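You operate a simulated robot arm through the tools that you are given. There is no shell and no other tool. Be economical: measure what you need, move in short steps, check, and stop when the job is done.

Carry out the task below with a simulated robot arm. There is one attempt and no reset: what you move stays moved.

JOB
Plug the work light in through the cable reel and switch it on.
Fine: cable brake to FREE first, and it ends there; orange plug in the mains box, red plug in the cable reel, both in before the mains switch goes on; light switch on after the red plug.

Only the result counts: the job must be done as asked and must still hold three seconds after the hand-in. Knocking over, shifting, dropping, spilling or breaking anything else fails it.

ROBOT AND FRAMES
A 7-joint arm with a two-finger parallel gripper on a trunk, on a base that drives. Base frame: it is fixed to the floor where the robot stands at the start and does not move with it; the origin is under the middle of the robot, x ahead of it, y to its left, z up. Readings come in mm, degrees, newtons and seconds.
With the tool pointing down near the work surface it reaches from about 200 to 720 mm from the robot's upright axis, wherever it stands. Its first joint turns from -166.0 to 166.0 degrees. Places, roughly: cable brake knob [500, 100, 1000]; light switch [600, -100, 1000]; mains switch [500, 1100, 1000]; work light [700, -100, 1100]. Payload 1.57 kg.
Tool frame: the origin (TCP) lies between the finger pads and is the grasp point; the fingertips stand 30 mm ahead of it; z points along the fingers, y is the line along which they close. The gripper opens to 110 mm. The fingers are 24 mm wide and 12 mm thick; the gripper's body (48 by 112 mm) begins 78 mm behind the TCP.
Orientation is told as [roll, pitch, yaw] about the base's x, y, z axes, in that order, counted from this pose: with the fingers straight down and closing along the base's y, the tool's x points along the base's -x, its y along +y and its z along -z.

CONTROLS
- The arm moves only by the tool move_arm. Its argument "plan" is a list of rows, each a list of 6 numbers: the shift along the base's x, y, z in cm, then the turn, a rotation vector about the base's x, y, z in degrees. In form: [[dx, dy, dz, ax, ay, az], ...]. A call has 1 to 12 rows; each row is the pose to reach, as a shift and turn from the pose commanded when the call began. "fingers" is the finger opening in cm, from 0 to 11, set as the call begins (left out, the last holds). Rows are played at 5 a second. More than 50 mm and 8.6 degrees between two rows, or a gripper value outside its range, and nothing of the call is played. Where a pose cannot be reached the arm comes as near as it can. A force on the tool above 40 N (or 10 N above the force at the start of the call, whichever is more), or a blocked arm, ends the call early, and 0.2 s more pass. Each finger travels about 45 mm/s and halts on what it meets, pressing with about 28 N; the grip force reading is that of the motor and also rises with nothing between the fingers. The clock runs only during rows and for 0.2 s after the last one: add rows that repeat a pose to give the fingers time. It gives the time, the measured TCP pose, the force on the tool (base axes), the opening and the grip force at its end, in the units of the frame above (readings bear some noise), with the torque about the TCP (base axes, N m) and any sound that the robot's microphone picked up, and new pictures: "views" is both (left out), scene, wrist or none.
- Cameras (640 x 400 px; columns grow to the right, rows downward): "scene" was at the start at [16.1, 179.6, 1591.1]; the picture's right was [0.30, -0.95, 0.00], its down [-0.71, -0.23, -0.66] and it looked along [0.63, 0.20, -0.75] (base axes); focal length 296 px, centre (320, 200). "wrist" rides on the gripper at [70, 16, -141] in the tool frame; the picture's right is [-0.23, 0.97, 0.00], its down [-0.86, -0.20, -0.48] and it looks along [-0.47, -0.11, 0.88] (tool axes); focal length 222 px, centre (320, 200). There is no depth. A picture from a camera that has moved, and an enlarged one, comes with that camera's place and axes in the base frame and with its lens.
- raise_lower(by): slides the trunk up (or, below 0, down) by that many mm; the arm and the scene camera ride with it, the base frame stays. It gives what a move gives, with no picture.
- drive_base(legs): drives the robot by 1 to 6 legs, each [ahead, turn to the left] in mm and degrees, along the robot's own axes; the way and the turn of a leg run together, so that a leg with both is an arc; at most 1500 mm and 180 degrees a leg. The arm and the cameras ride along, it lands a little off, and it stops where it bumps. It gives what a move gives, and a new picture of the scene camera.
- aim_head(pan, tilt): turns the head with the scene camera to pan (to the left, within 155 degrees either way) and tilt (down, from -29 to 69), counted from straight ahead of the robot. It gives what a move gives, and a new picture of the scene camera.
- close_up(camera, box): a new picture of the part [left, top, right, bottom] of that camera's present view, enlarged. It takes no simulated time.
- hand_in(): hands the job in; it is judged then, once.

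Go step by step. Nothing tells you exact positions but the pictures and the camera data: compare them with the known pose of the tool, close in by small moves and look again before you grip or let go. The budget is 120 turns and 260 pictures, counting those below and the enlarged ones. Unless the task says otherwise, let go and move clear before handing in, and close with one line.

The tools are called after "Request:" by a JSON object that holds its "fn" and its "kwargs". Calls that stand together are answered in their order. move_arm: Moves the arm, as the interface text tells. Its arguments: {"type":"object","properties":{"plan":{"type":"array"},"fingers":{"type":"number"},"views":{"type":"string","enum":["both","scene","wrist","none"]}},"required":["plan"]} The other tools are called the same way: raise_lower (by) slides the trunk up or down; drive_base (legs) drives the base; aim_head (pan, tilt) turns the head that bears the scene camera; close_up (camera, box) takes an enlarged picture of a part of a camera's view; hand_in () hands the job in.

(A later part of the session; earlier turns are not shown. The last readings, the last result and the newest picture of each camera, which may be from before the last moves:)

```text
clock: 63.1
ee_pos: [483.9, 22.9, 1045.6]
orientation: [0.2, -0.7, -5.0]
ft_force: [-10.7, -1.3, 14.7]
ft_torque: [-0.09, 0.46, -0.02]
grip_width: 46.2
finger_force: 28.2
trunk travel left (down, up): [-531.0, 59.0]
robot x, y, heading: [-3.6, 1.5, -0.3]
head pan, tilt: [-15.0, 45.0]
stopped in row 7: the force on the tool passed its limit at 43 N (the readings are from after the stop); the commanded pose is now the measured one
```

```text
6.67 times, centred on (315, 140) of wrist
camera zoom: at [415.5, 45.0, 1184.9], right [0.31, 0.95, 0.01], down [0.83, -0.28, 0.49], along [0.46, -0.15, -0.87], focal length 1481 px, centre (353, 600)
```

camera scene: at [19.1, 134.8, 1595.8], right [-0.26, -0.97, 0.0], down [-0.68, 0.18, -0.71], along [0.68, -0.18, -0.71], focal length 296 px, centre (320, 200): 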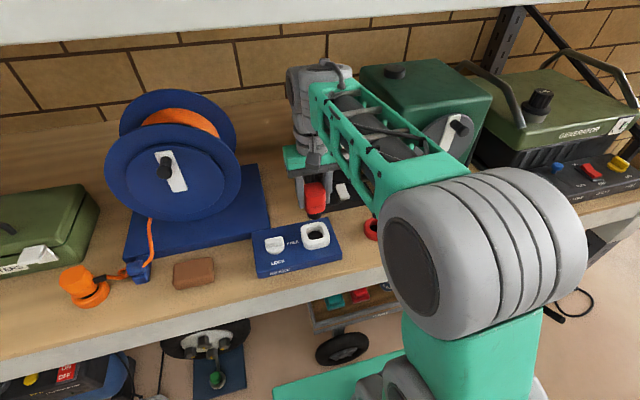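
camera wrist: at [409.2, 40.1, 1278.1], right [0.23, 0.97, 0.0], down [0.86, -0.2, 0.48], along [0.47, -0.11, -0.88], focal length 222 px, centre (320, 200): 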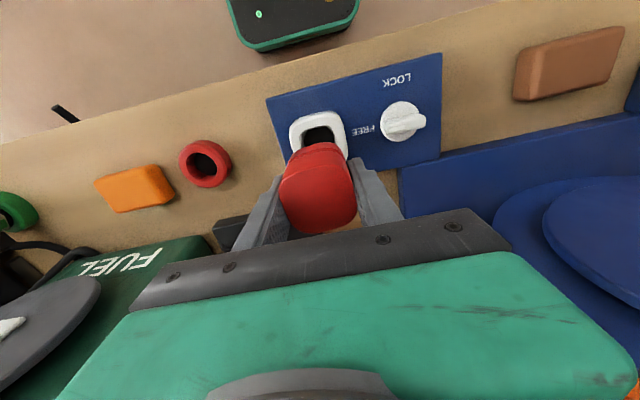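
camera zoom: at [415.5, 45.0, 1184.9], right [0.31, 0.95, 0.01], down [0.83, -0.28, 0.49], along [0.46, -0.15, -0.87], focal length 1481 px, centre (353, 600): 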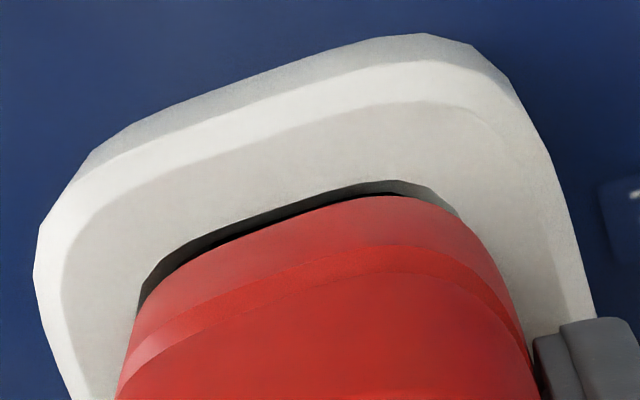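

Depth stays at 1045 in every orientation, so it may be near its seat. The tip is about 20 mm deep, so I'll release, rise and inspect it unobstructed.

Request:
{"fn": "move_arm", "kwargs": {"plan": [[0, 0, 0.1, 0, 0.7, 0], [0, 0, 0.1, 0, 0.7, 0], [0, 0, 0.1, 0, 0.7, 0], [0, 0, 1.5, 0, 0.7, 0], [0, 0, 3.5, 0, 0.7, 0], [0, 0, 6, 0, 0.7, 0], [0, 0, 8.5, 0, 0.7, 0], [0, 0, 10, 0, 0.7, 0], [0, 0, 10, 0, 0.7, 0]], "fingers": 7}}

Request:
{"fn": "close_up", "kwargs": {"camera": "scene", "box": [280, 195, 352, 250]}}

Request:
{"fn": "close_up", "kwargs": {"camera": "wrist", "box": [256, 90, 384, 170]}}

```text
clock: 65.1
ee_pos: [486.5, 20.8, 1144.0]
orientation: [0.1, 0.3, -5.0]
ft_force: [-0.2, -0.2, -0.4]
ft_torque: [0.01, -0.03, 0.0]
grip_width: 70.0
finger_force: 0.1
trunk travel left (down, up): [-531.0, 59.0]
robot x, y, heading: [-1.5, 3.8, -0.3]
head pan, tilt: [-15.0, 45.0]
camera scene: at [18.4, 134.7, 1595.8], right [-0.26, -0.97, 0.0], down [-0.68, 0.19, -0.71], along [0.68, -0.19, -0.71], focal length 296 px, centre (320, 200)
camera wrist: at [419.1, 44.0, 1285.7], right [0.31, 0.95, 0.0], down [0.84, -0.28, 0.47], along [0.45, -0.15, -0.88], focal length 222 px, centre (320, 200)
```

scene: 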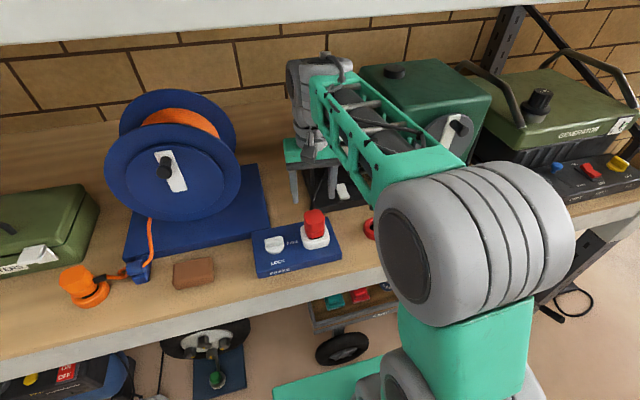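
wrist: 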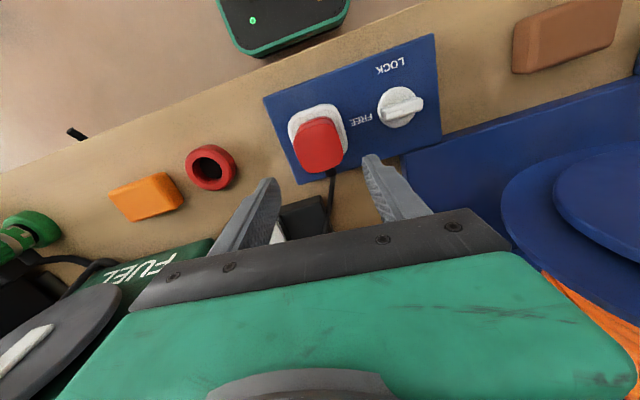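

```text
7.27 times, centred on (316, 222) of scene
camera zoom: at [18.4, 134.7, 1595.8], right [-0.26, -0.97, 0.0], down [-0.68, 0.19, -0.71], along [0.68, -0.19, -0.71], focal length 2152 px, centre (349, 36)
```

zoom: 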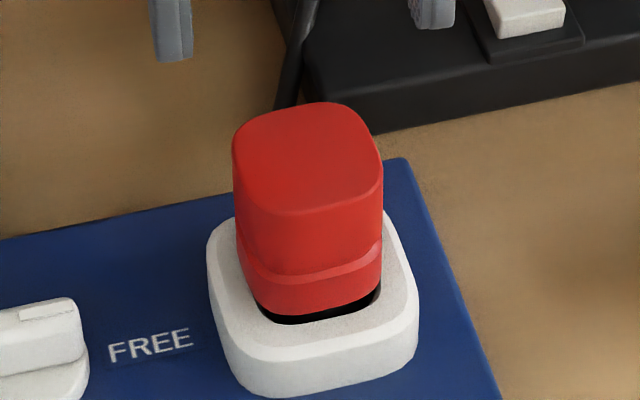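

```text
5.00 times, centred on (320, 130) of wrist
camera zoom: at [419.1, 44.0, 1285.7], right [0.31, 0.95, 0.0], down [0.84, -0.28, 0.47], along [0.45, -0.15, -0.88], focal length 1111 px, centre (320, 550)
```

zoom: 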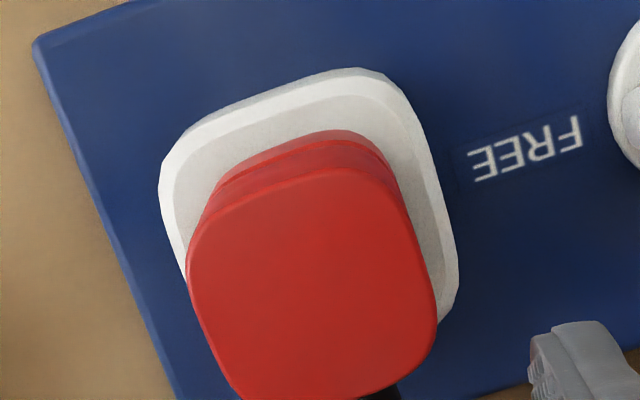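

The plug stands in the socket, seated further after letting go, with its head centred near [477, 23]. I'll push down on its top with closed fingers to make sure it's fully home.

Request:
{"fn": "move_arm", "kwargs": {"plan": [[-0.4, 0.1, 0, 0, -0.3, 0], [-0.85, 0.2, 0, 0, -0.3, 0], [-0.85, 0.2, 0, 0, -0.3, 0], [-0.85, 0.2, -1.5, 0, -0.3, 0], [-0.85, 0.2, -3, 0, -0.3, 0], [-0.85, 0.2, -4, 0, -0.3, 0], [-0.85, 0.2, -4.7, 0, -0.3, 0], [-0.85, 0.2, -5.2, 0, -0.3, 0], [-0.85, 0.2, -5.7, 0, -0.3, 0], [-0.85, 0.2, -6.2, 0, -0.3, 0], [-0.85, 0.2, -6.7, 0, -0.3, 0], [-0.85, 0.2, -7.2, 0, -0.3, 0]], "fingers": 0, "views": "none"}}

Request:
{"fn": "close_up", "kwargs": {"camera": "scene", "box": [280, 195, 352, 250]}}

```text
clock: 67.0
ee_pos: [480.3, 23.5, 1096.4]
orientation: [0.4, -1.1, -5.0]
ft_force: [-6.1, -0.7, 18.3]
ft_torque: [0.01, 0.38, -0.02]
grip_width: 0.3
finger_force: 20.5
trunk travel left (down, up): [-531.0, 59.0]
robot x, y, heading: [-3.0, 0.9, -0.3]
head pan, tilt: [-15.0, 45.0]
stopped in row 9: the force on the tool passed its limit at 47 N (the readings are from after the stop); the commanded pose is now the measured one
```

```text
7.27 times, centred on (316, 222) of scene
camera zoom: at [16.7, 134.7, 1595.9], right [-0.26, -0.97, 0.0], down [-0.68, 0.18, -0.71], along [0.68, -0.19, -0.71], focal length 2152 px, centre (349, 36)
```

zoom: 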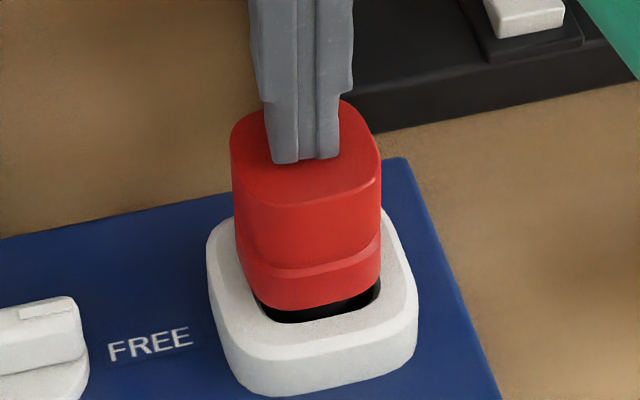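

At 47 N it doesn't move, so either it's seated or the lip rests on the back rim. I'll rise and turn the wrist camera round to view the plug from the side.

Request:
{"fn": "move_arm", "kwargs": {"plan": [[0, 0, 1, 0, 0, 0], [0, -0.5, 2, 0, 0, 8], [0, -1, 3, 0, 0, 16], [0, -1.5, 3.5, 0, 0, 24], [0, -2, 4, 0, 0, 32], [0, -2.5, 4, 0, 0, 40], [0, -3, 4, 0, 0, 48], [0, -3.5, 4, 0, 0, 56], [0, -4, 4, 0, 0, 64], [0, -4.5, 4, 0, 0, 72], [0, -5, 4, 0, 0, 80], [0, -5, 4, 0, 0, 88]], "views": "wrist"}}

Request:
{"fn": "close_up", "kwargs": {"camera": "scene", "box": [280, 195, 352, 250]}}

```text
clock: 69.6
ee_pos: [480.3, -25.6, 1133.2]
orientation: [0.2, -0.8, 83.1]
ft_force: [0.2, -0.1, 0.0]
ft_torque: [0.03, 0.0, 0.01]
grip_width: 0.0
finger_force: 21.6
trunk travel left (down, up): [-531.0, 59.0]
robot x, y, heading: [4.3, 3.1, -0.3]
head pan, tilt: [-15.0, 45.0]
camera wrist: at [457.6, -94.7, 1273.7], right [-0.94, 0.34, 0.01], down [0.3, 0.82, 0.49], along [0.16, 0.46, -0.87], focal length 222 px, centre (320, 200)
```

wrist: 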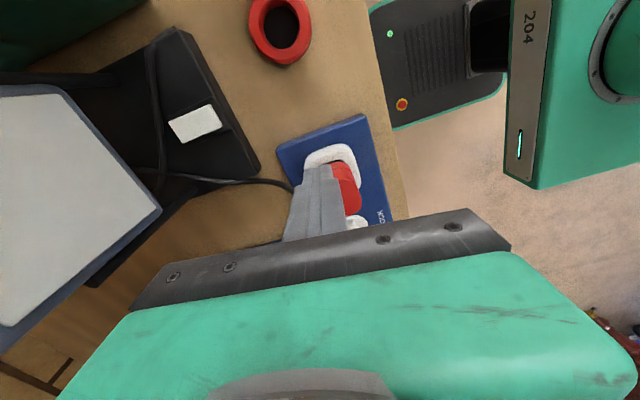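

```text
7.27 times, centred on (316, 222) of scene
camera zoom: at [18.3, 134.7, 1595.8], right [-0.26, -0.97, 0.0], down [-0.68, 0.18, -0.71], along [0.68, -0.19, -0.71], focal length 2152 px, centre (349, 36)
```

zoom: 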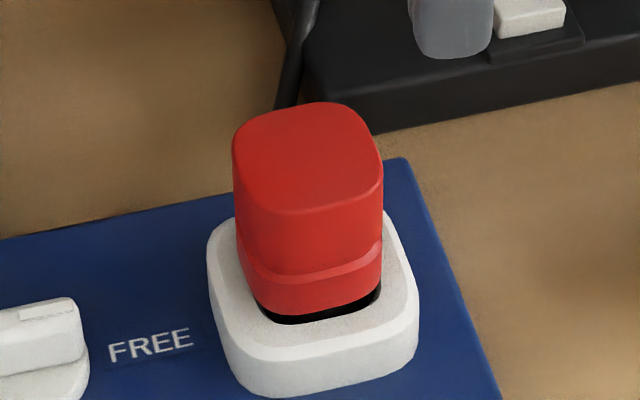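

Request:
{"fn": "move_arm", "kwargs": {"plan": [[-2, 0, 0, 5, 0, 0], [-4, 0, 0, 10, 0, 0], [-6, 0, -1, 15, 0, 0], [-7, 0, -2, 20, 0, 0], [-7, 0, -3, 25, 0, 0], [-7, 0, -3, 25, 0, 0], [-7, 0, -3, 25, 0, 0]], "views": "wrist"}}

```text
clock: 71.2
ee_pos: [410.7, -27.1, 1102.6]
orientation: [3.6, -25.6, 82.1]
ft_force: [-0.4, -0.3, 1.3]
ft_torque: [0.0, 0.01, 0.02]
grip_width: 0.0
finger_force: 21.0
trunk travel left (down, up): [-531.0, 59.0]
robot x, y, heading: [1.0, -0.4, -0.4]
head pan, tilt: [-15.0, 45.0]
camera wrist: at [386.6, -148.6, 1199.6], right [-0.94, 0.31, 0.15], down [0.3, 0.53, 0.79], along [0.16, 0.79, -0.59], focal length 222 px, centre (320, 200)
```

wrist: 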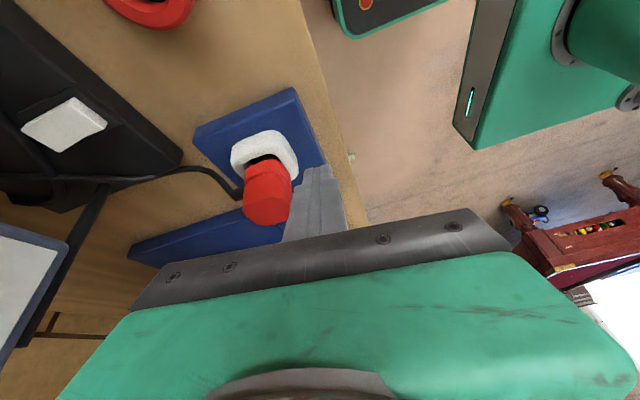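

Request:
{"fn": "close_up", "kwargs": {"camera": "wrist", "box": [190, 90, 350, 240]}}

```text
2.67 times, centred on (270, 165) of wrist
camera zoom: at [386.6, -148.6, 1199.6], right [-0.94, 0.31, 0.15], down [0.3, 0.53, 0.79], along [0.16, 0.79, -0.59], focal length 592 px, centre (453, 293)
```

zoom: 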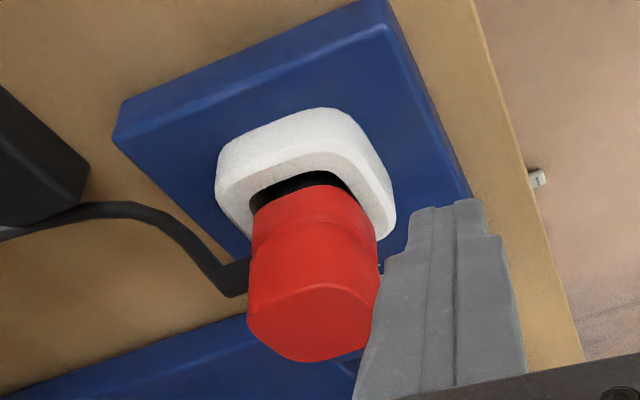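

From the side I can see the lip is still about 10 mm above the rim: the tip is resting on the recess floor beside the hole, with the plug roughly 3 mm too far -x. I'll go back above, re-grip it centred and higher, and shift it into the hole.

Request:
{"fn": "move_arm", "kwargs": {"plan": [[0, 0, 1, -5, 0, 0], [0, 0, 2, -10, 0, 0], [1, 0, 4, -15, 0, 0], [2, 0, 5, -20, 0, 0], [3, 0, 6, -25, 0, 0], [3, 0, 6, -25, 0, 0]], "views": "none", "fingers": 7}}

Request:
{"fn": "move_arm", "kwargs": {"plan": [[0.3, 0.5, 0, 0, 0, -7], [0.6, 1, 0, 0, 0, -14], [0.9, 1.5, 0, 0, 0, -21], [1.2, 2, 0, 0, 0, -28], [1.5, 2.5, 0, 0, 0, -35], [1.8, 3, 0, 0, 0, -42], [2.1, 3.5, 0, 0, 0, -49], [2.4, 4, 0, 0, 0, -56], [2.7, 4.4, 0, 0, 0, -63], [3, 4.8, 0, 0, 0, -70], [3.3, 5, 0, 0, 0, -77], [3.6, 5, 0, 0, 0, -83]], "views": "none"}}

Request:
{"fn": "move_arm", "kwargs": {"plan": [[0, 0, 0, 0, 0, 0], [0, 0, 0, 0, 0, 0]], "views": "none"}}

Request:
{"fn": "close_up", "kwargs": {"camera": "wrist", "box": [256, 90, 384, 170]}}

```text
clock: 72.6
ee_pos: [439.1, -26.1, 1163.0]
orientation: [0.2, -0.8, 83.0]
ft_force: [-0.7, -1.3, 1.0]
ft_torque: [0.0, 0.01, 0.02]
grip_width: 70.0
finger_force: 0.0
trunk travel left (down, up): [-531.0, 59.0]
robot x, y, heading: [-3.2, -6.1, -0.3]
head pan, tilt: [-15.0, 45.0]
```

```text
clock: 75.2
ee_pos: [475.8, 24.5, 1163.9]
orientation: [0.3, -0.8, -0.1]
ft_force: [0.2, -0.3, -0.4]
ft_torque: [0.0, -0.04, -0.01]
grip_width: 70.1
finger_force: 0.0
trunk travel left (down, up): [-531.0, 59.0]
robot x, y, heading: [-2.0, 0.2, -0.2]
head pan, tilt: [-15.0, 45.0]
```

```text
clock: 75.8
ee_pos: [476.9, 24.0, 1164.1]
orientation: [0.3, -0.8, 0.0]
ft_force: [0.0, 0.2, 0.7]
ft_torque: [0.0, -0.01, 0.0]
grip_width: 70.0
finger_force: 0.1
trunk travel left (down, up): [-531.0, 59.0]
robot x, y, heading: [-2.7, -0.1, -0.3]
head pan, tilt: [-15.0, 45.0]
```

```text
5.00 times, centred on (320, 130) of wrist
camera zoom: at [404.8, 40.4, 1303.4], right [0.23, 0.97, 0.01], down [0.85, -0.2, 0.49], along [0.48, -0.1, -0.87], focal length 1111 px, centre (320, 550)
```

zoom: 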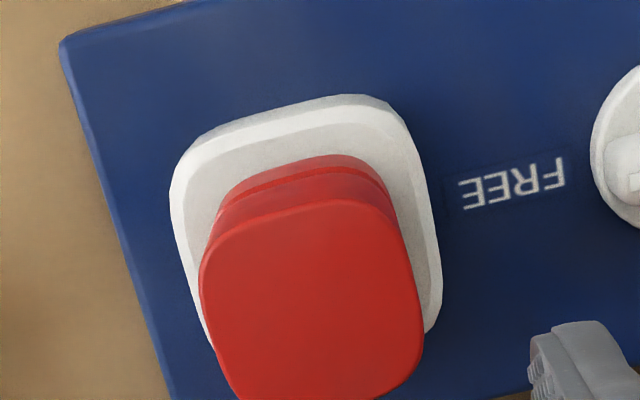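

Head centre is at about [474.8, 24.5]. Descending to grip it, slightly higher than before.

Request:
{"fn": "move_arm", "kwargs": {"plan": [[-0.2, 0.05, -2, 0, 0.8, 0], [-0.2, 0.05, -4, 0, 0.8, 0], [-0.2, 0.05, -6, 0, 0.8, 0], [-0.2, 0.05, -8, 0, 0.8, 0], [-0.2, 0.05, -9.5, 0, 0.8, 0], [-0.2, 0.05, -10.5, 0, 0.8, 0], [-0.2, 0.05, -11.2, 0, 0.8, 0], [-0.2, 0.05, -11.2, 0, 0.8, 0], [-0.2, 0.05, -11.2, 0, 0.8, 0]], "views": "none"}}

Request:
{"fn": "move_arm", "kwargs": {"plan": [[0, 0, 0, 0, 0, 0], [0, 0, 0, 0, 0, 0], [0, 0, 0, 0, 0, 0], [0, 0, 0, 0, 0, 0], [0, 0, 0, 0, 0, 0]], "views": "none", "fingers": 3}}

Request:
{"fn": "close_up", "kwargs": {"camera": "wrist", "box": [256, 105, 384, 235]}}

Request:
{"fn": "close_up", "kwargs": {"camera": "scene", "box": [288, 205, 344, 250]}}

```text
clock: 77.8
ee_pos: [473.0, 25.3, 1050.9]
orientation: [0.3, 0.0, -0.1]
ft_force: [0.2, -0.2, -0.5]
ft_torque: [0.04, 0.01, -0.01]
grip_width: 70.1
finger_force: 0.0
trunk travel left (down, up): [-531.0, 59.0]
robot x, y, heading: [-2.9, -0.4, -0.4]
head pan, tilt: [-15.0, 45.0]
```

```text
clock: 79.0
ee_pos: [472.7, 23.6, 1050.8]
orientation: [0.3, -0.1, -0.1]
ft_force: [0.2, -3.1, 5.0]
ft_torque: [-0.32, -0.08, -0.02]
grip_width: 46.1
finger_force: 27.6
trunk travel left (down, up): [-531.0, 59.0]
robot x, y, heading: [-0.7, -2.0, -0.3]
head pan, tilt: [-15.0, 45.0]
```

```text
3.08 times, centred on (320, 170) of wrist
camera zoom: at [403.8, 40.0, 1191.7], right [0.23, 0.97, 0.01], down [0.85, -0.2, 0.48], along [0.47, -0.1, -0.88], focal length 684 px, centre (320, 292)
```

zoom: 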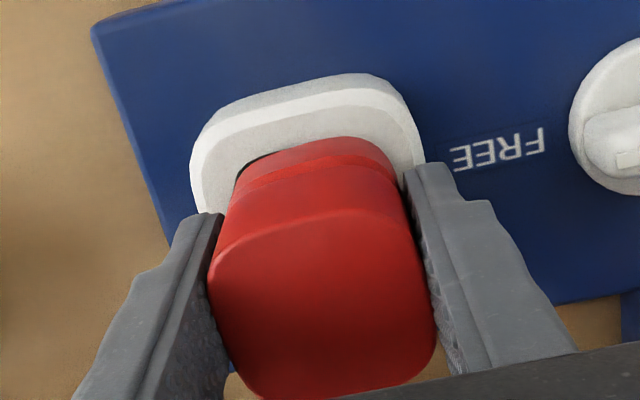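

```text
8.89 times, centred on (316, 228) of scene
camera zoom: at [18.2, 134.3, 1595.9], right [-0.26, -0.97, 0.0], down [-0.68, 0.19, -0.71], along [0.68, -0.19, -0.71], focal length 2631 px, centre (356, -44)
```

zoom: 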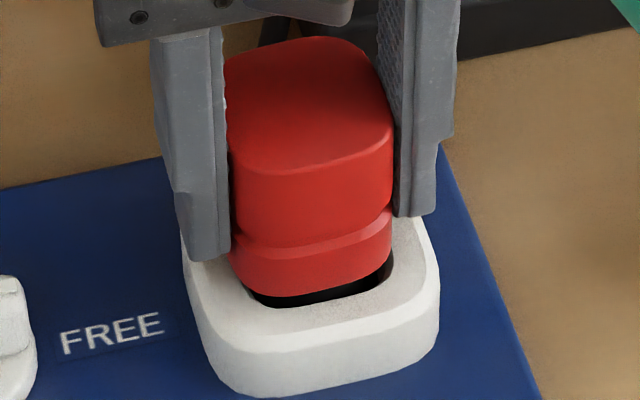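

Gripped. I'll lift 3 mm, shift +4 mm in x, then press.

Request:
{"fn": "move_arm", "kwargs": {"plan": [[0, 0, 0.3, 0, 0, 0], [0.2, 0, 0.4, 0, 0, 0], [0.4, 0, 0.4, 0, 0, 0], [0.4, 0, 0.2, 0, 0, 0], [0.4, 0, 0, 0, 0, 0], [0.4, 0, -0.1, 0, 0, 0], [0.4, 0, -0.2, 0, 0, 0], [0.4, 0, -0.3, 0, 0, 0]], "views": "none"}}

Request:
{"fn": "close_up", "kwargs": {"camera": "scene", "box": [288, 205, 344, 250]}}

```text
clock: 80.8
ee_pos: [478.6, 22.3, 1050.7]
orientation: [0.4, -0.3, 0.0]
ft_force: [-10.8, -5.8, 18.7]
ft_torque: [-0.61, 0.48, -0.07]
grip_width: 46.0
finger_force: 28.2
trunk travel left (down, up): [-531.0, 59.0]
robot x, y, heading: [-1.6, -0.7, 0.1]
head pan, tilt: [-15.0, 45.0]
```

```text
8.89 times, centred on (316, 228) of scene
camera zoom: at [15.6, 133.9, 1596.2], right [-0.26, -0.97, 0.0], down [-0.68, 0.19, -0.71], along [0.68, -0.18, -0.71], focal length 2631 px, centre (356, -44)
```

zoom: 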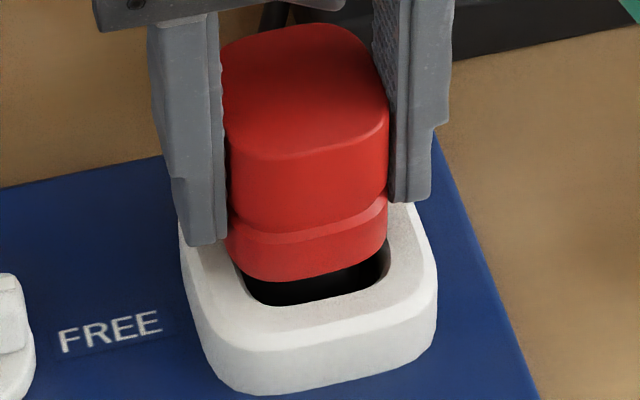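

The contact now suggests overshoot toward +x/-y. I'll try the middle position with gentle pressure.

Request:
{"fn": "move_arm", "kwargs": {"plan": [[0, 0, 0.3, 0, 0.2, 0], [-0.2, 0.1, 0.3, 0, 0.2, 0], [-0.2, 0.1, 0.15, 0, 0.2, 0], [-0.2, 0.1, 0, 0, 0.2, 0], [-0.2, 0.1, -0.1, 0, 0.2, 0], [-0.2, 0.1, -0.2, 0, 0.2, 0], [-0.2, 0.1, -0.2, 0, 0.2, 0]], "views": "none"}}

Request:
{"fn": "close_up", "kwargs": {"camera": "wrist", "box": [256, 105, 384, 235]}}

```text
clock: 82.5
ee_pos: [475.2, 24.6, 1050.6]
orientation: [0.3, -0.3, -0.3]
ft_force: [-6.7, -2.4, 13.3]
ft_torque: [-0.41, 0.52, -0.15]
grip_width: 46.2
finger_force: 27.8
trunk travel left (down, up): [-531.0, 59.0]
robot x, y, heading: [-2.6, -3.5, -0.3]
head pan, tilt: [-15.0, 45.0]
stopped in row 7: the force on the tool passed its limit at 41 N (the readings are from after the stop); the commanded pose is now the measured one
```

```text
3.08 times, centred on (320, 170) of wrist
camera zoom: at [406.6, 40.4, 1191.1], right [0.23, 0.97, 0.01], down [0.85, -0.21, 0.48], along [0.47, -0.11, -0.88], focal length 684 px, centre (320, 292)
```

zoom: 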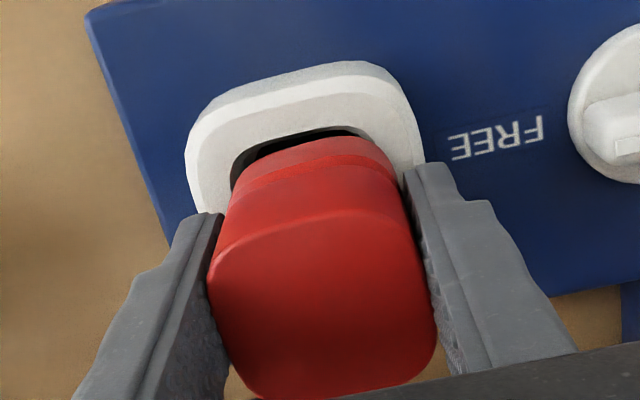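

Depth is identical everywhere, so the tip is on the socket's floor; that is the seat. I'll centre the plug in the collar (+3, -2 mm), level it, and press once more before releasing.

Request:
{"fn": "move_arm", "kwargs": {"plan": [[0, 0, 0.3, -0.3, 0.3, 0.3], [0.3, -0.22, 0.3, -0.3, 0.3, 0.3], [0.3, -0.22, 0.1, -0.3, 0.3, 0.3], [0.3, -0.22, 0, -0.3, 0.3, 0.3], [0.3, -0.22, -0.1, -0.3, 0.3, 0.3], [0.3, -0.22, -0.2, -0.3, 0.3, 0.3]], "views": "none"}}

Request:
{"fn": "close_up", "kwargs": {"camera": "scene", "box": [288, 205, 344, 250]}}

Request:
{"fn": "close_up", "kwargs": {"camera": "wrist", "box": [270, 110, 360, 170]}}

```text
clock: 83.9
ee_pos: [479.5, 24.2, 1050.4]
orientation: [0.0, -0.2, 0.3]
ft_force: [-17.5, 0.2, 25.6]
ft_torque: [-0.11, 0.36, 0.04]
grip_width: 45.8
finger_force: 28.1
trunk travel left (down, up): [-531.0, 59.0]
robot x, y, heading: [-1.2, -1.0, -0.3]
head pan, tilt: [-15.0, 45.0]
```

```text
8.89 times, centred on (316, 228) of scene
camera zoom: at [13.7, 134.7, 1596.2], right [-0.26, -0.96, 0.0], down [-0.68, 0.19, -0.71], along [0.68, -0.19, -0.7], focal length 2631 px, centre (356, -44)
```

zoom: 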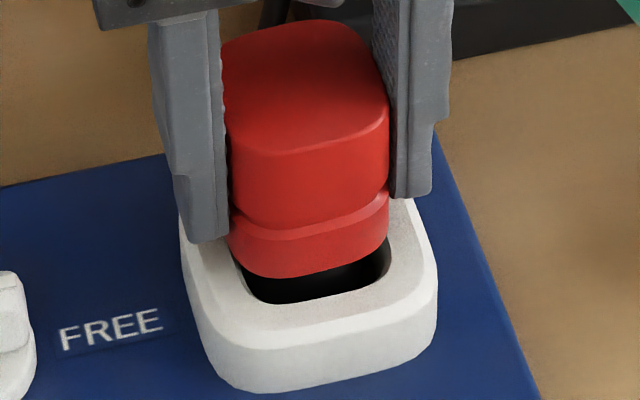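

```text
6.67 times, centred on (315, 140) of wrist
camera zoom: at [408.3, 39.4, 1190.9], right [0.22, 0.97, 0.0], down [0.85, -0.2, 0.48], along [0.47, -0.11, -0.88], focal length 1481 px, centre (353, 600)
```

zoom: 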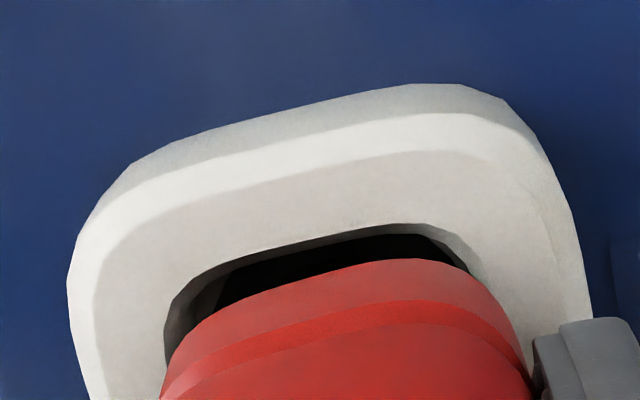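

The side force shows the tip is laterally constrained, i.e. it really is in the hole and bottomed. I'll relax the side load, release and back off upward.

Request:
{"fn": "move_arm", "kwargs": {"plan": [[-0.15, 0, 0.1, 0, 0, 0], [-0.25, 0, 0.15, 0, 0, 0], [-0.25, 0, 0.15, 0, 0, 0]], "views": "none"}}

Request:
{"fn": "move_arm", "kwargs": {"plan": [[0, 0, 0, 0, 0, 0], [0, 0, 0, 0, 0, 0], [0, 0, 0, 0, 0, 0], [0, 0, 1.5, 0, 0, 0], [0, 0, 3.5, 0, 0, 0], [0, 0, 5.5, 0, 0, 0], [0, 0, 8, 0, 0, 0], [0, 0, 10, 0, 0, 0], [0, 0, 10, 0, 0, 0], [0, 0, 10, 0, 0, 0]], "views": "none", "fingers": 7}}

Request:
{"fn": "close_up", "kwargs": {"camera": "scene", "box": [280, 195, 352, 250]}}

Request:
{"fn": "close_up", "kwargs": {"camera": "wrist", "box": [256, 90, 384, 170]}}

```text
clock: 84.7
ee_pos: [479.0, 22.6, 1050.7]
orientation: [0.0, -0.2, 0.0]
ft_force: [1.2, 2.2, 24.3]
ft_torque: [0.21, -0.58, 0.01]
grip_width: 46.2
finger_force: 28.2
trunk travel left (down, up): [-531.0, 59.0]
robot x, y, heading: [-1.1, 1.7, -0.1]
head pan, tilt: [-15.0, 45.0]
```

```text
clock: 86.9
ee_pos: [479.8, 22.3, 1149.7]
orientation: [0.0, 0.1, 0.2]
ft_force: [0.0, -0.3, 0.1]
ft_torque: [-0.01, 0.0, -0.01]
grip_width: 69.9
finger_force: 0.1
trunk travel left (down, up): [-531.0, 59.0]
robot x, y, heading: [-1.6, -3.3, -0.3]
head pan, tilt: [-15.0, 45.0]
```

```text
7.27 times, centred on (316, 222) of scene
camera zoom: at [18.4, 134.6, 1595.8], right [-0.26, -0.96, 0.0], down [-0.68, 0.19, -0.71], along [0.68, -0.19, -0.71], focal length 2152 px, centre (349, 36)
```

zoom: 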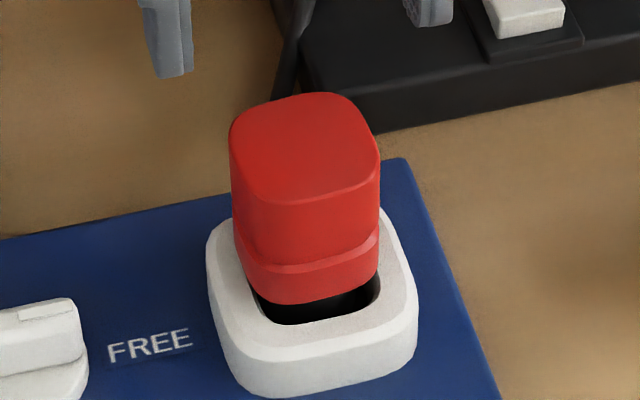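

```text
5.00 times, centred on (320, 130) of wrist
camera zoom: at [410.6, 40.5, 1289.4], right [0.22, 0.97, 0.0], down [0.86, -0.2, 0.48], along [0.46, -0.11, -0.88], focal length 1111 px, centre (320, 550)
```

zoom: 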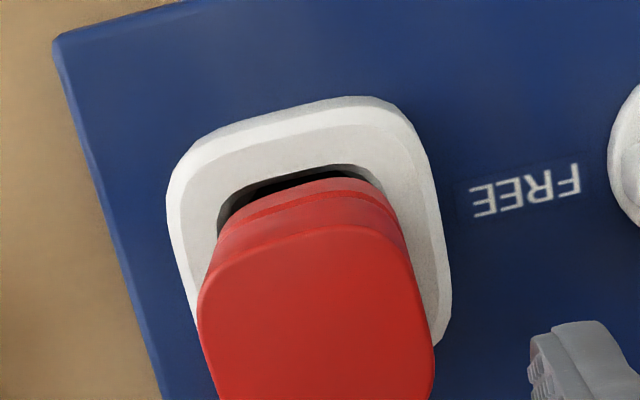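

Now a touch test: press on the plug's top with closed fingers, compare with the earlier 1096 mm contact, and push it home.

Request:
{"fn": "move_arm", "kwargs": {"plan": [[-0.2, 0.1, 0, 0, 0, 0], [-0.35, 0.15, 0, 0, 0, 0], [-0.35, 0.15, 0, 0, 0, 0], [-0.35, 0.15, -1.5, 0, 0, 0], [-0.35, 0.15, -3, 0, 0, 0], [-0.35, 0.15, -3.8, 0, 0, 0], [-0.35, 0.15, -4.3, 0, 0, 0], [-0.35, 0.15, -4.6, 0, 0, 0], [-0.35, 0.15, -4.9, 0, 0, 0], [-0.35, 0.15, -5.2, 0, 0, 0], [-0.35, 0.15, -5.5, 0, 0, 0], [-0.35, 0.15, -5.8, 0, 0, 0]], "fingers": 0, "views": "none"}}

Request:
{"fn": "close_up", "kwargs": {"camera": "scene", "box": [280, 195, 352, 250]}}

```text
clock: 89.5
ee_pos: [475.0, 24.6, 1095.7]
orientation: [0.0, -0.5, 0.2]
ft_force: [-3.4, 2.4, 36.1]
ft_torque: [0.07, 0.34, -0.03]
grip_width: 0.2
finger_force: 21.5
trunk travel left (down, up): [-531.0, 59.0]
robot x, y, heading: [-1.3, -1.4, -0.1]
head pan, tilt: [-15.0, 45.0]
```

```text
7.27 times, centred on (316, 222) of scene
camera zoom: at [15.2, 134.7, 1596.5], right [-0.26, -0.97, 0.0], down [-0.68, 0.19, -0.71], along [0.68, -0.19, -0.71], focal length 2152 px, centre (349, 36)
```

zoom: 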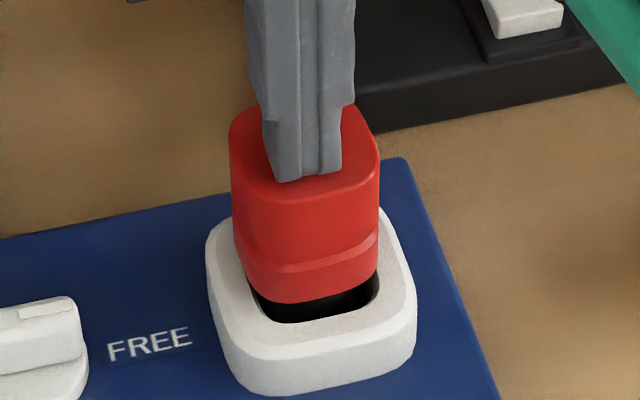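

The top height is the same, but the plug moved about 7 mm in x between rests; so it still stands on the recess floor, and my tries were at the two extremes. The hole must be midway. Re-gripping to try the middle.

Request:
{"fn": "move_arm", "kwargs": {"plan": [[0, 0, 1, 0, 0.5, 0], [0, 0, 2, 0, 0.5, 0], [0, 0, 2, 0, 0.5, 0], [0, -0.1, 2, 0, 0.5, 0], [0, -0.1, 2, 0, 0.5, 0], [0, -0.1, 0.5, 0, 0.5, 0], [0, -0.1, -1, 0, 0.5, 0], [0, -0.1, -2.5, 0, 0.5, 0], [0, -0.1, -3.8, 0, 0.5, 0], [0, -0.1, -4.4, 0, 0.5, 0], [0, -0.1, -4.4, 0, 0.5, 0], [0, -0.1, -4.4, 0, 0.5, 0]], "fingers": 7, "views": "none"}}

Request:
{"fn": "move_arm", "kwargs": {"plan": [[0, 0, 0, 0, 0, 0], [0, 0, 0, 0, 0, 0], [0, 0, 0, 0, 0, 0], [0, 0, 0, 0, 0, 0], [0, 0, 0.3, 0, 0, 0], [0, 0, 0.3, 0, 0, 0]], "views": "none", "fingers": 3}}

Request:
{"fn": "close_up", "kwargs": {"camera": "scene", "box": [288, 205, 344, 250]}}

```text
clock: 92.1
ee_pos: [476.2, 23.0, 1047.3]
orientation: [0.0, 0.6, 0.2]
ft_force: [-0.1, 0.8, -0.6]
ft_torque: [0.01, 0.02, 0.01]
grip_width: 70.1
finger_force: 0.1
trunk travel left (down, up): [-531.0, 59.0]
robot x, y, heading: [-2.6, -0.7, -0.1]
head pan, tilt: [-15.0, 45.0]
```

```text
clock: 93.5
ee_pos: [475.1, 22.3, 1049.8]
orientation: [0.1, 0.8, 0.2]
ft_force: [0.2, 0.1, -3.6]
ft_torque: [-0.03, -0.01, -0.02]
grip_width: 45.9
finger_force: 27.7
trunk travel left (down, up): [-531.0, 59.0]
robot x, y, heading: [-0.5, -3.4, -0.4]
head pan, tilt: [-15.0, 45.0]
```

```text
8.89 times, centred on (316, 228) of scene
camera zoom: at [18.6, 134.7, 1595.7], right [-0.26, -0.97, 0.0], down [-0.68, 0.19, -0.71], along [0.68, -0.19, -0.71], focal length 2631 px, centre (356, -44)
```

zoom: 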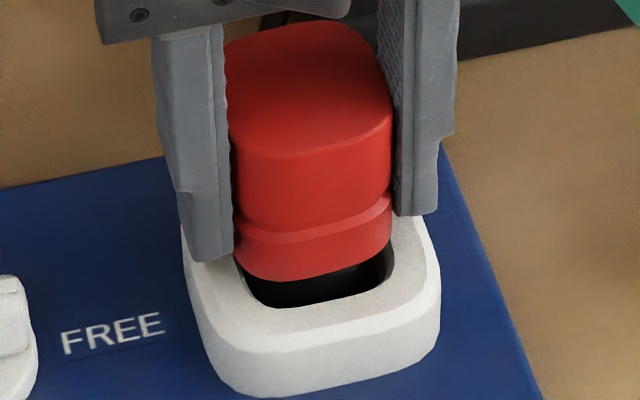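

Relative to the rim, the plug is now midway and centred in y. Pressing straight down from here.

Request:
{"fn": "move_arm", "kwargs": {"plan": [[0, 0, -0.1, 0, 0, 0], [0, 0, -0.2, 0, 0, 0], [0, 0, -0.3, 0, 0, 0], [0, 0, -0.4, 0, 0, 0], [0, 0, -0.5, 0, 0, 0], [0, 0, -0.6, 0, 0, 0]], "views": "none"}}

Request:
{"fn": "close_up", "kwargs": {"camera": "scene", "box": [288, 205, 344, 250]}}

```text
clock: 94.9
ee_pos: [475.1, 23.2, 1048.1]
orientation: [0.0, 0.2, 0.2]
ft_force: [-2.6, 2.7, 18.0]
ft_torque: [0.3, 0.24, 0.0]
grip_width: 46.2
finger_force: 27.7
trunk travel left (down, up): [-531.0, 59.0]
robot x, y, heading: [-4.5, -2.9, -0.2]
head pan, tilt: [-15.0, 45.0]
```

```text
8.89 times, centred on (316, 228) of scene
camera zoom: at [16.8, 135.0, 1596.1], right [-0.26, -0.97, 0.0], down [-0.68, 0.18, -0.71], along [0.68, -0.19, -0.71], focal length 2631 px, centre (356, -44)
```

zoom: 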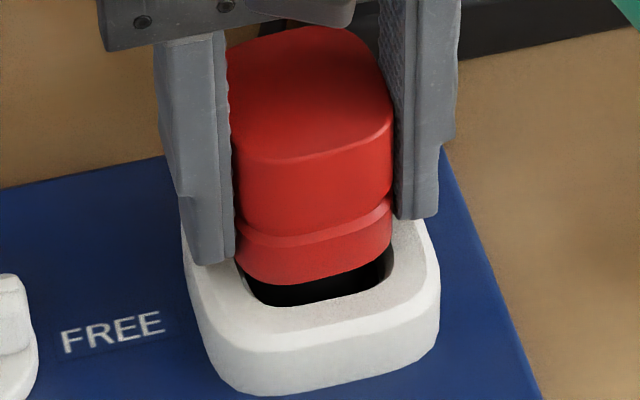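

Contact is now nearly central, so the hole is within 1-2 mm. I'll do a little lift-and-drop pattern around here.

Request:
{"fn": "move_arm", "kwargs": {"plan": [[0.1, -0.1, 0.25, 0, 0, 0], [0.1, -0.1, 0, 0, 0, 0], [0.2, -0.15, 0.25, 0, 0, 0], [0.2, -0.15, 0, 0, 0, 0], [0.25, 0, 0.25, 0, 0, 0], [0.25, 0, 0, 0, 0, 0], [0.1, -0.2, 0.25, 0, 0, 0], [0.05, -0.2, 0, 0, 0, 0], [0.12, -0.05, 0.25, 0, 0, 0], [0.12, -0.05, 0, 0, 0, 0], [0.12, -0.05, -0.1, 0, 0, 0]], "views": "none"}}

Request:
{"fn": "close_up", "kwargs": {"camera": "scene", "box": [288, 205, 344, 250]}}

```text
clock: 97.3
ee_pos: [475.7, 22.4, 1046.9]
orientation: [0.0, 0.3, 0.1]
ft_force: [-2.6, 1.3, 33.2]
ft_torque: [0.32, 0.08, -0.07]
grip_width: 46.2
finger_force: 27.9
trunk travel left (down, up): [-531.0, 59.0]
robot x, y, heading: [-4.0, 1.0, -0.3]
head pan, tilt: [-15.0, 45.0]
```

```text
8.89 times, centred on (316, 228) of scene
camera zoom: at [15.7, 134.7, 1596.2], right [-0.26, -0.96, 0.0], down [-0.68, 0.19, -0.71], along [0.68, -0.19, -0.71], focal length 2631 px, centre (356, -44)
```

zoom: 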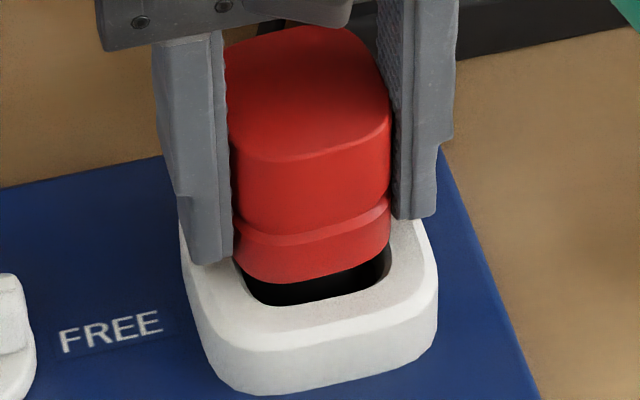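

The support is now central under the tip (33 N, centroid near the axis), so the floor is flat and the plug is fully bottomed and centred; it also sits at least as deep as it did in its parking ring. Releasing and rising.

Request:
{"fn": "move_arm", "kwargs": {"plan": [[0, 0, 0.15, 0, 0, 0], [0, 0, 0.15, 0, 0, 0]], "views": "none"}}

Request:
{"fn": "move_arm", "kwargs": {"plan": [[0, 0, 0, 0, 0, 0], [0, 0, 0, 0, 0, 0], [0, 0, 0, 0, 0, 0], [0, 0, 1.5, 0, 0, 0], [0, 0, 3.5, 0, 0, 0], [0, 0, 6, 0, 0, 0], [0, 0, 9, 0, 0, 0], [0, 0, 12, 0, 0, 0], [0, 0, 15, 0, 0, 0], [0, 0, 15, 0, 0, 0]], "views": "none", "fingers": 7}}

Request:
{"fn": "close_up", "kwargs": {"camera": "scene", "box": [240, 160, 400, 260]}}

Request:
{"fn": "close_up", "kwargs": {"camera": "wrist", "box": [250, 70, 410, 180]}}

```text
clock: 97.9
ee_pos: [475.0, 22.1, 1045.5]
orientation: [0.0, 0.4, 0.1]
ft_force: [4.4, 2.9, 31.5]
ft_torque: [0.29, -0.38, -0.01]
grip_width: 46.1
finger_force: 28.1
trunk travel left (down, up): [-531.0, 59.0]
robot x, y, heading: [-1.4, 0.7, -0.2]
head pan, tilt: [-15.0, 45.0]
```

```text
clock: 100.1
ee_pos: [476.3, 23.3, 1195.2]
orientation: [0.0, 0.6, 0.2]
ft_force: [0.4, -0.4, -0.3]
ft_torque: [0.04, 0.04, 0.0]
grip_width: 70.2
finger_force: 0.1
trunk travel left (down, up): [-531.0, 59.0]
robot x, y, heading: [-3.2, 0.4, -0.5]
head pan, tilt: [-15.0, 45.0]
```

```text
4.00 times, centred on (320, 210) of scene
camera zoom: at [18.3, 134.7, 1595.8], right [-0.26, -0.96, 0.0], down [-0.68, 0.19, -0.71], along [0.68, -0.19, -0.71], focal length 1184 px, centre (320, 160)
```

zoom: 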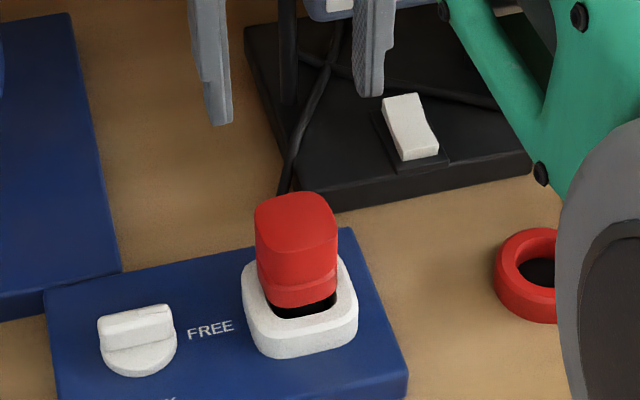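

```text
3.64 times, centred on (330, 125) of wrist
camera zoom: at [408.2, 39.9, 1336.8], right [0.22, 0.97, 0.0], down [0.86, -0.2, 0.47], along [0.46, -0.11, -0.88], focal length 808 px, centre (284, 473)
```

zoom: 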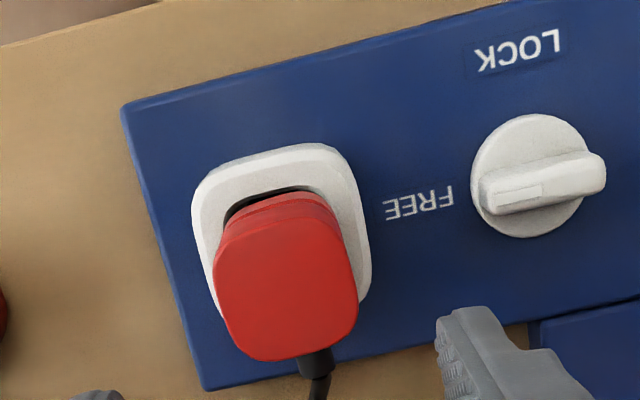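

The recess floor is simply the panel top, so the plug is home. Next the light's rocker: I'll look at it closely.

Request:
{"fn": "close_up", "kwargs": {"camera": "scene", "box": [325, 165, 365, 210]}}

Request:
{"fn": "aim_head", "kwargs": {"pan": -12, "tilt": 35}}

```text
8.89 times, centred on (345, 188) of scene
camera zoom: at [18.3, 134.7, 1595.8], right [-0.26, -0.96, 0.0], down [-0.68, 0.19, -0.71], along [0.68, -0.19, -0.71], focal length 2631 px, centre (98, 311)
```

zoom: 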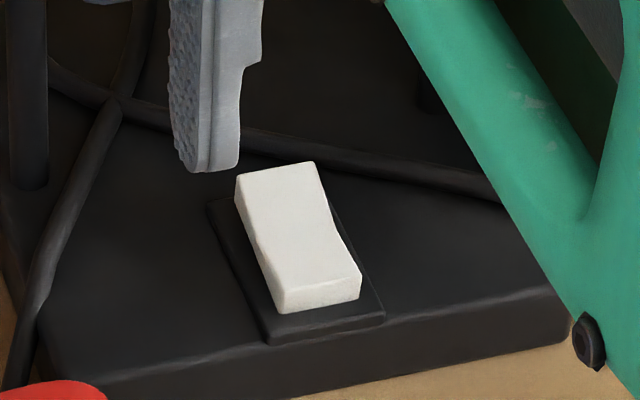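

```text
clock: 100.8
ee_pos: [476.9, 21.7, 1196.2]
orientation: [0.0, 0.7, 0.3]
ft_force: [-0.4, -0.2, 0.4]
ft_torque: [0.0, -0.01, 0.02]
grip_width: 69.9
finger_force: 0.0
trunk travel left (down, up): [-531.0, 59.0]
robot x, y, heading: [-6.6, 3.6, -0.3]
head pan, tilt: [-12.0, 35.0]
camera scene: at [25.9, 137.4, 1610.6], right [-0.21, -0.98, 0.0], down [-0.56, 0.12, -0.82], along [0.8, -0.17, -0.57], focal length 296 px, centre (320, 200)
```

scene: 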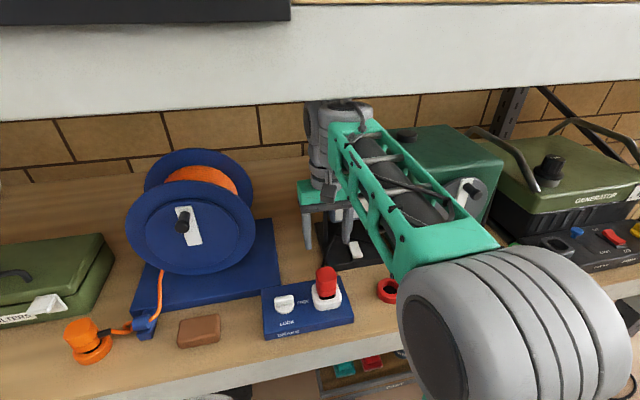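

The rocker is at about [616, -96, 990] with the far end raised (off); I'll press that far end with closed fingertips, tool tilted so the gripper stays clear of the lamp head.

Request:
{"fn": "move_arm", "kwargs": {"plan": [[0.5, -1.5, 0, 0, -2.5, 0], [1, -3, 0, 0, -5, 0], [1.5, -4.5, 0, 0, -7.5, 0], [2, -6, 0, 0, -10, 0], [3, -7.5, -0.5, 0, -13, 0], [4, -9, -1.5, 0, -16, 0], [5, -10.5, -3, 0, -19, 0], [6, -11.8, -4.5, 0, -22, 0], [7, -11.8, -6, 0, -25, 0], [8, -11.8, -7.5, 0, -25, 0], [8, -11.8, -7.5, 0, -25, 0], [8, -11.8, -7.5, 0, -25, 0]], "fingers": 0}}

Request:
{"fn": "close_up", "kwargs": {"camera": "wrist", "box": [220, 60, 420, 200]}}

```text
clock: 103.4
ee_pos: [557.0, -96.7, 1121.8]
orientation: [-0.1, -24.4, 0.2]
ft_force: [-0.7, -0.1, 0.1]
ft_torque: [-0.02, -0.01, 0.02]
grip_width: 0.1
finger_force: 21.7
trunk travel left (down, up): [-531.0, 59.0]
robot x, y, heading: [-2.9, -0.3, -0.0]
head pan, tilt: [-12.0, 35.0]
camera scene: at [25.8, 137.4, 1610.6], right [-0.21, -0.98, 0.0], down [-0.56, 0.12, -0.82], along [0.8, -0.17, -0.57], focal length 296 px, centre (320, 200)
camera wrist: at [433.9, -79.7, 1221.5], right [0.2, 0.97, 0.09], down [0.58, -0.2, 0.79], along [0.79, -0.11, -0.61], focal length 222 px, centre (320, 200)
```

scene: 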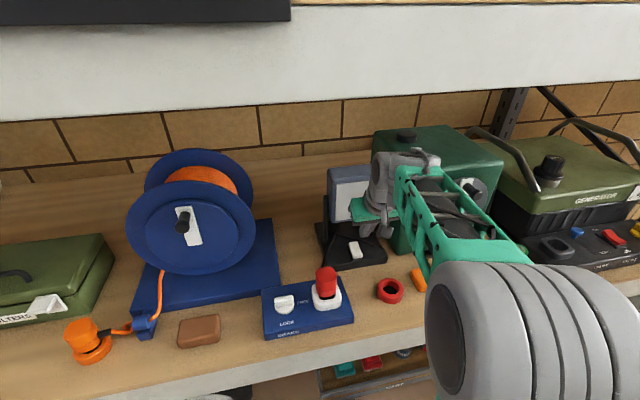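
wrist: 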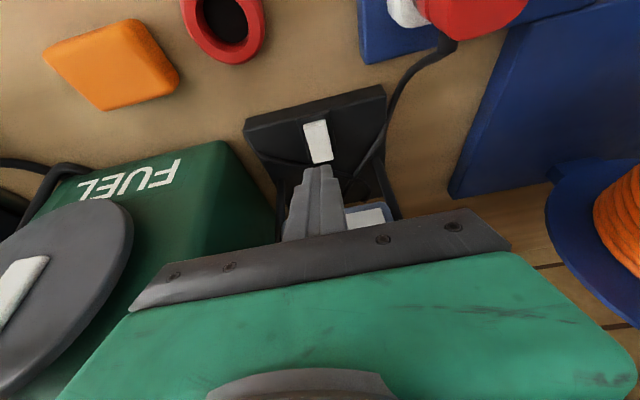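

```text
2.86 times, centred on (320, 130) of wrist
camera zoom: at [433.9, -79.7, 1221.5], right [0.2, 0.97, 0.09], down [0.58, -0.2, 0.79], along [0.79, -0.11, -0.61], focal length 635 px, centre (320, 400)
```

zoom: 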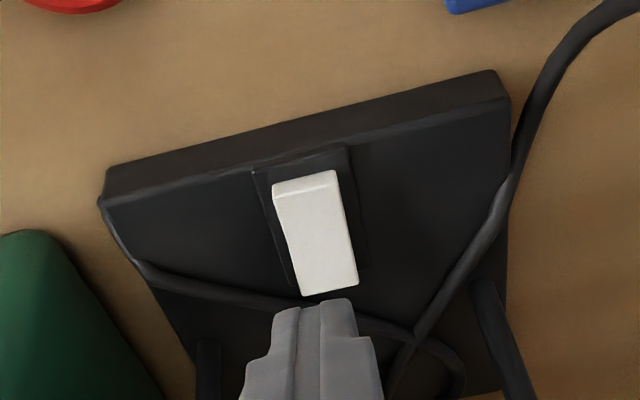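

Request:
{"fn": "move_arm", "kwargs": {"plan": [[1.5, 0, -1.5, 0, 0, 0], [3, 0, -3, 0, 0, 0], [4.5, 0, -4.5, 0, 0, 0], [6, -0.1, -6, 0, 0, 0], [6.7, -0.1, -7, 0, 0, 0], [6.7, -0.1, -7.5, 0, 0, 0], [6.7, -0.1, -7.5, 0, 0, 0]]}}

Request:
{"fn": "close_up", "kwargs": {"camera": "wrist", "box": [240, 80, 400, 190]}}

Request:
{"fn": "close_up", "kwargs": {"camera": "scene", "box": [310, 150, 430, 275]}}

```text
clock: 105.0
ee_pos: [623.9, -96.3, 1044.1]
orientation: [-0.1, -24.4, 0.1]
ft_force: [-0.7, -0.4, 0.5]
ft_torque: [0.03, -0.01, -0.04]
grip_width: 0.1
finger_force: 21.1
trunk travel left (down, up): [-531.0, 59.0]
robot x, y, heading: [-2.2, -0.0, -0.1]
head pan, tilt: [-12.0, 35.0]
camera scene: at [26.0, 137.3, 1610.6], right [-0.21, -0.98, 0.0], down [-0.56, 0.12, -0.82], along [0.8, -0.17, -0.57], focal length 296 px, centre (320, 200)
camera wrist: at [502.4, -79.8, 1144.2], right [0.2, 0.97, 0.09], down [0.58, -0.2, 0.79], along [0.79, -0.11, -0.61], focal length 222 px, centre (320, 200)
```

scene: 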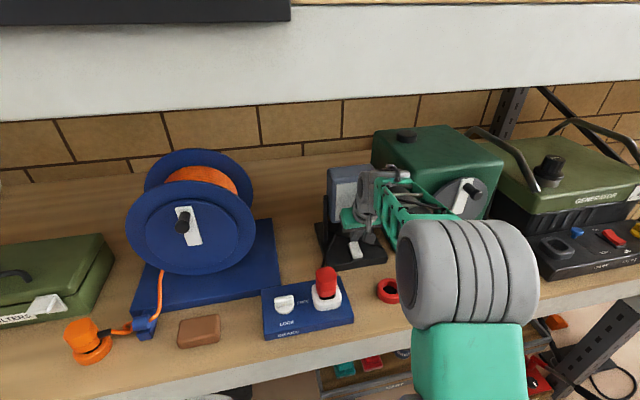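
wrist: 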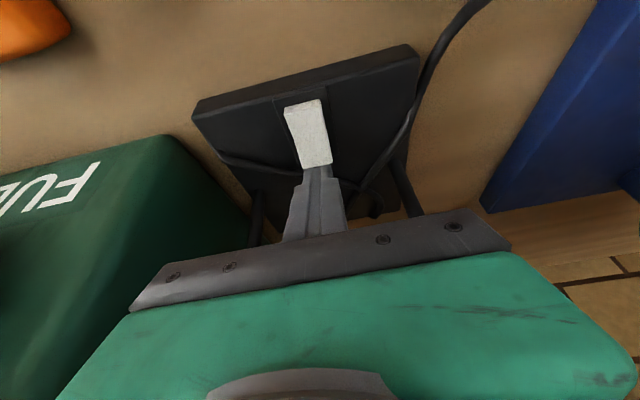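

```text
3.64 times, centred on (320, 135) of wrist
camera zoom: at [502.4, -79.8, 1144.2], right [0.2, 0.97, 0.09], down [0.58, -0.2, 0.79], along [0.79, -0.11, -0.61], focal length 808 px, centre (320, 436)
```

zoom: 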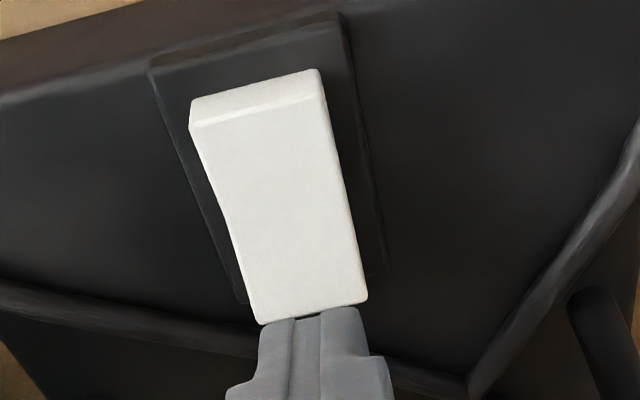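

```text
3.20 times, centred on (370, 212) of scene
camera zoom: at [26.0, 137.3, 1610.6], right [-0.21, -0.98, 0.0], down [-0.56, 0.12, -0.82], along [0.8, -0.17, -0.57], focal length 947 px, centre (160, 160)
```

zoom: 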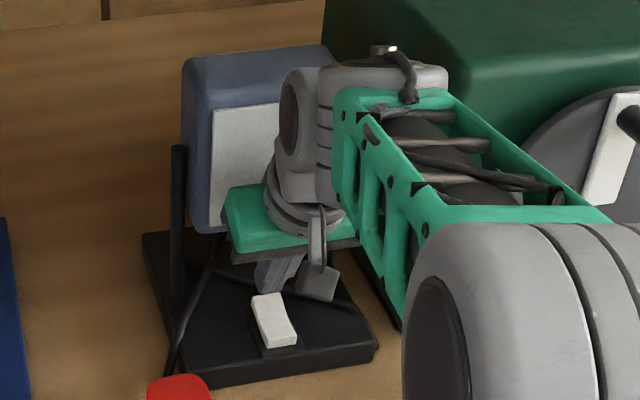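

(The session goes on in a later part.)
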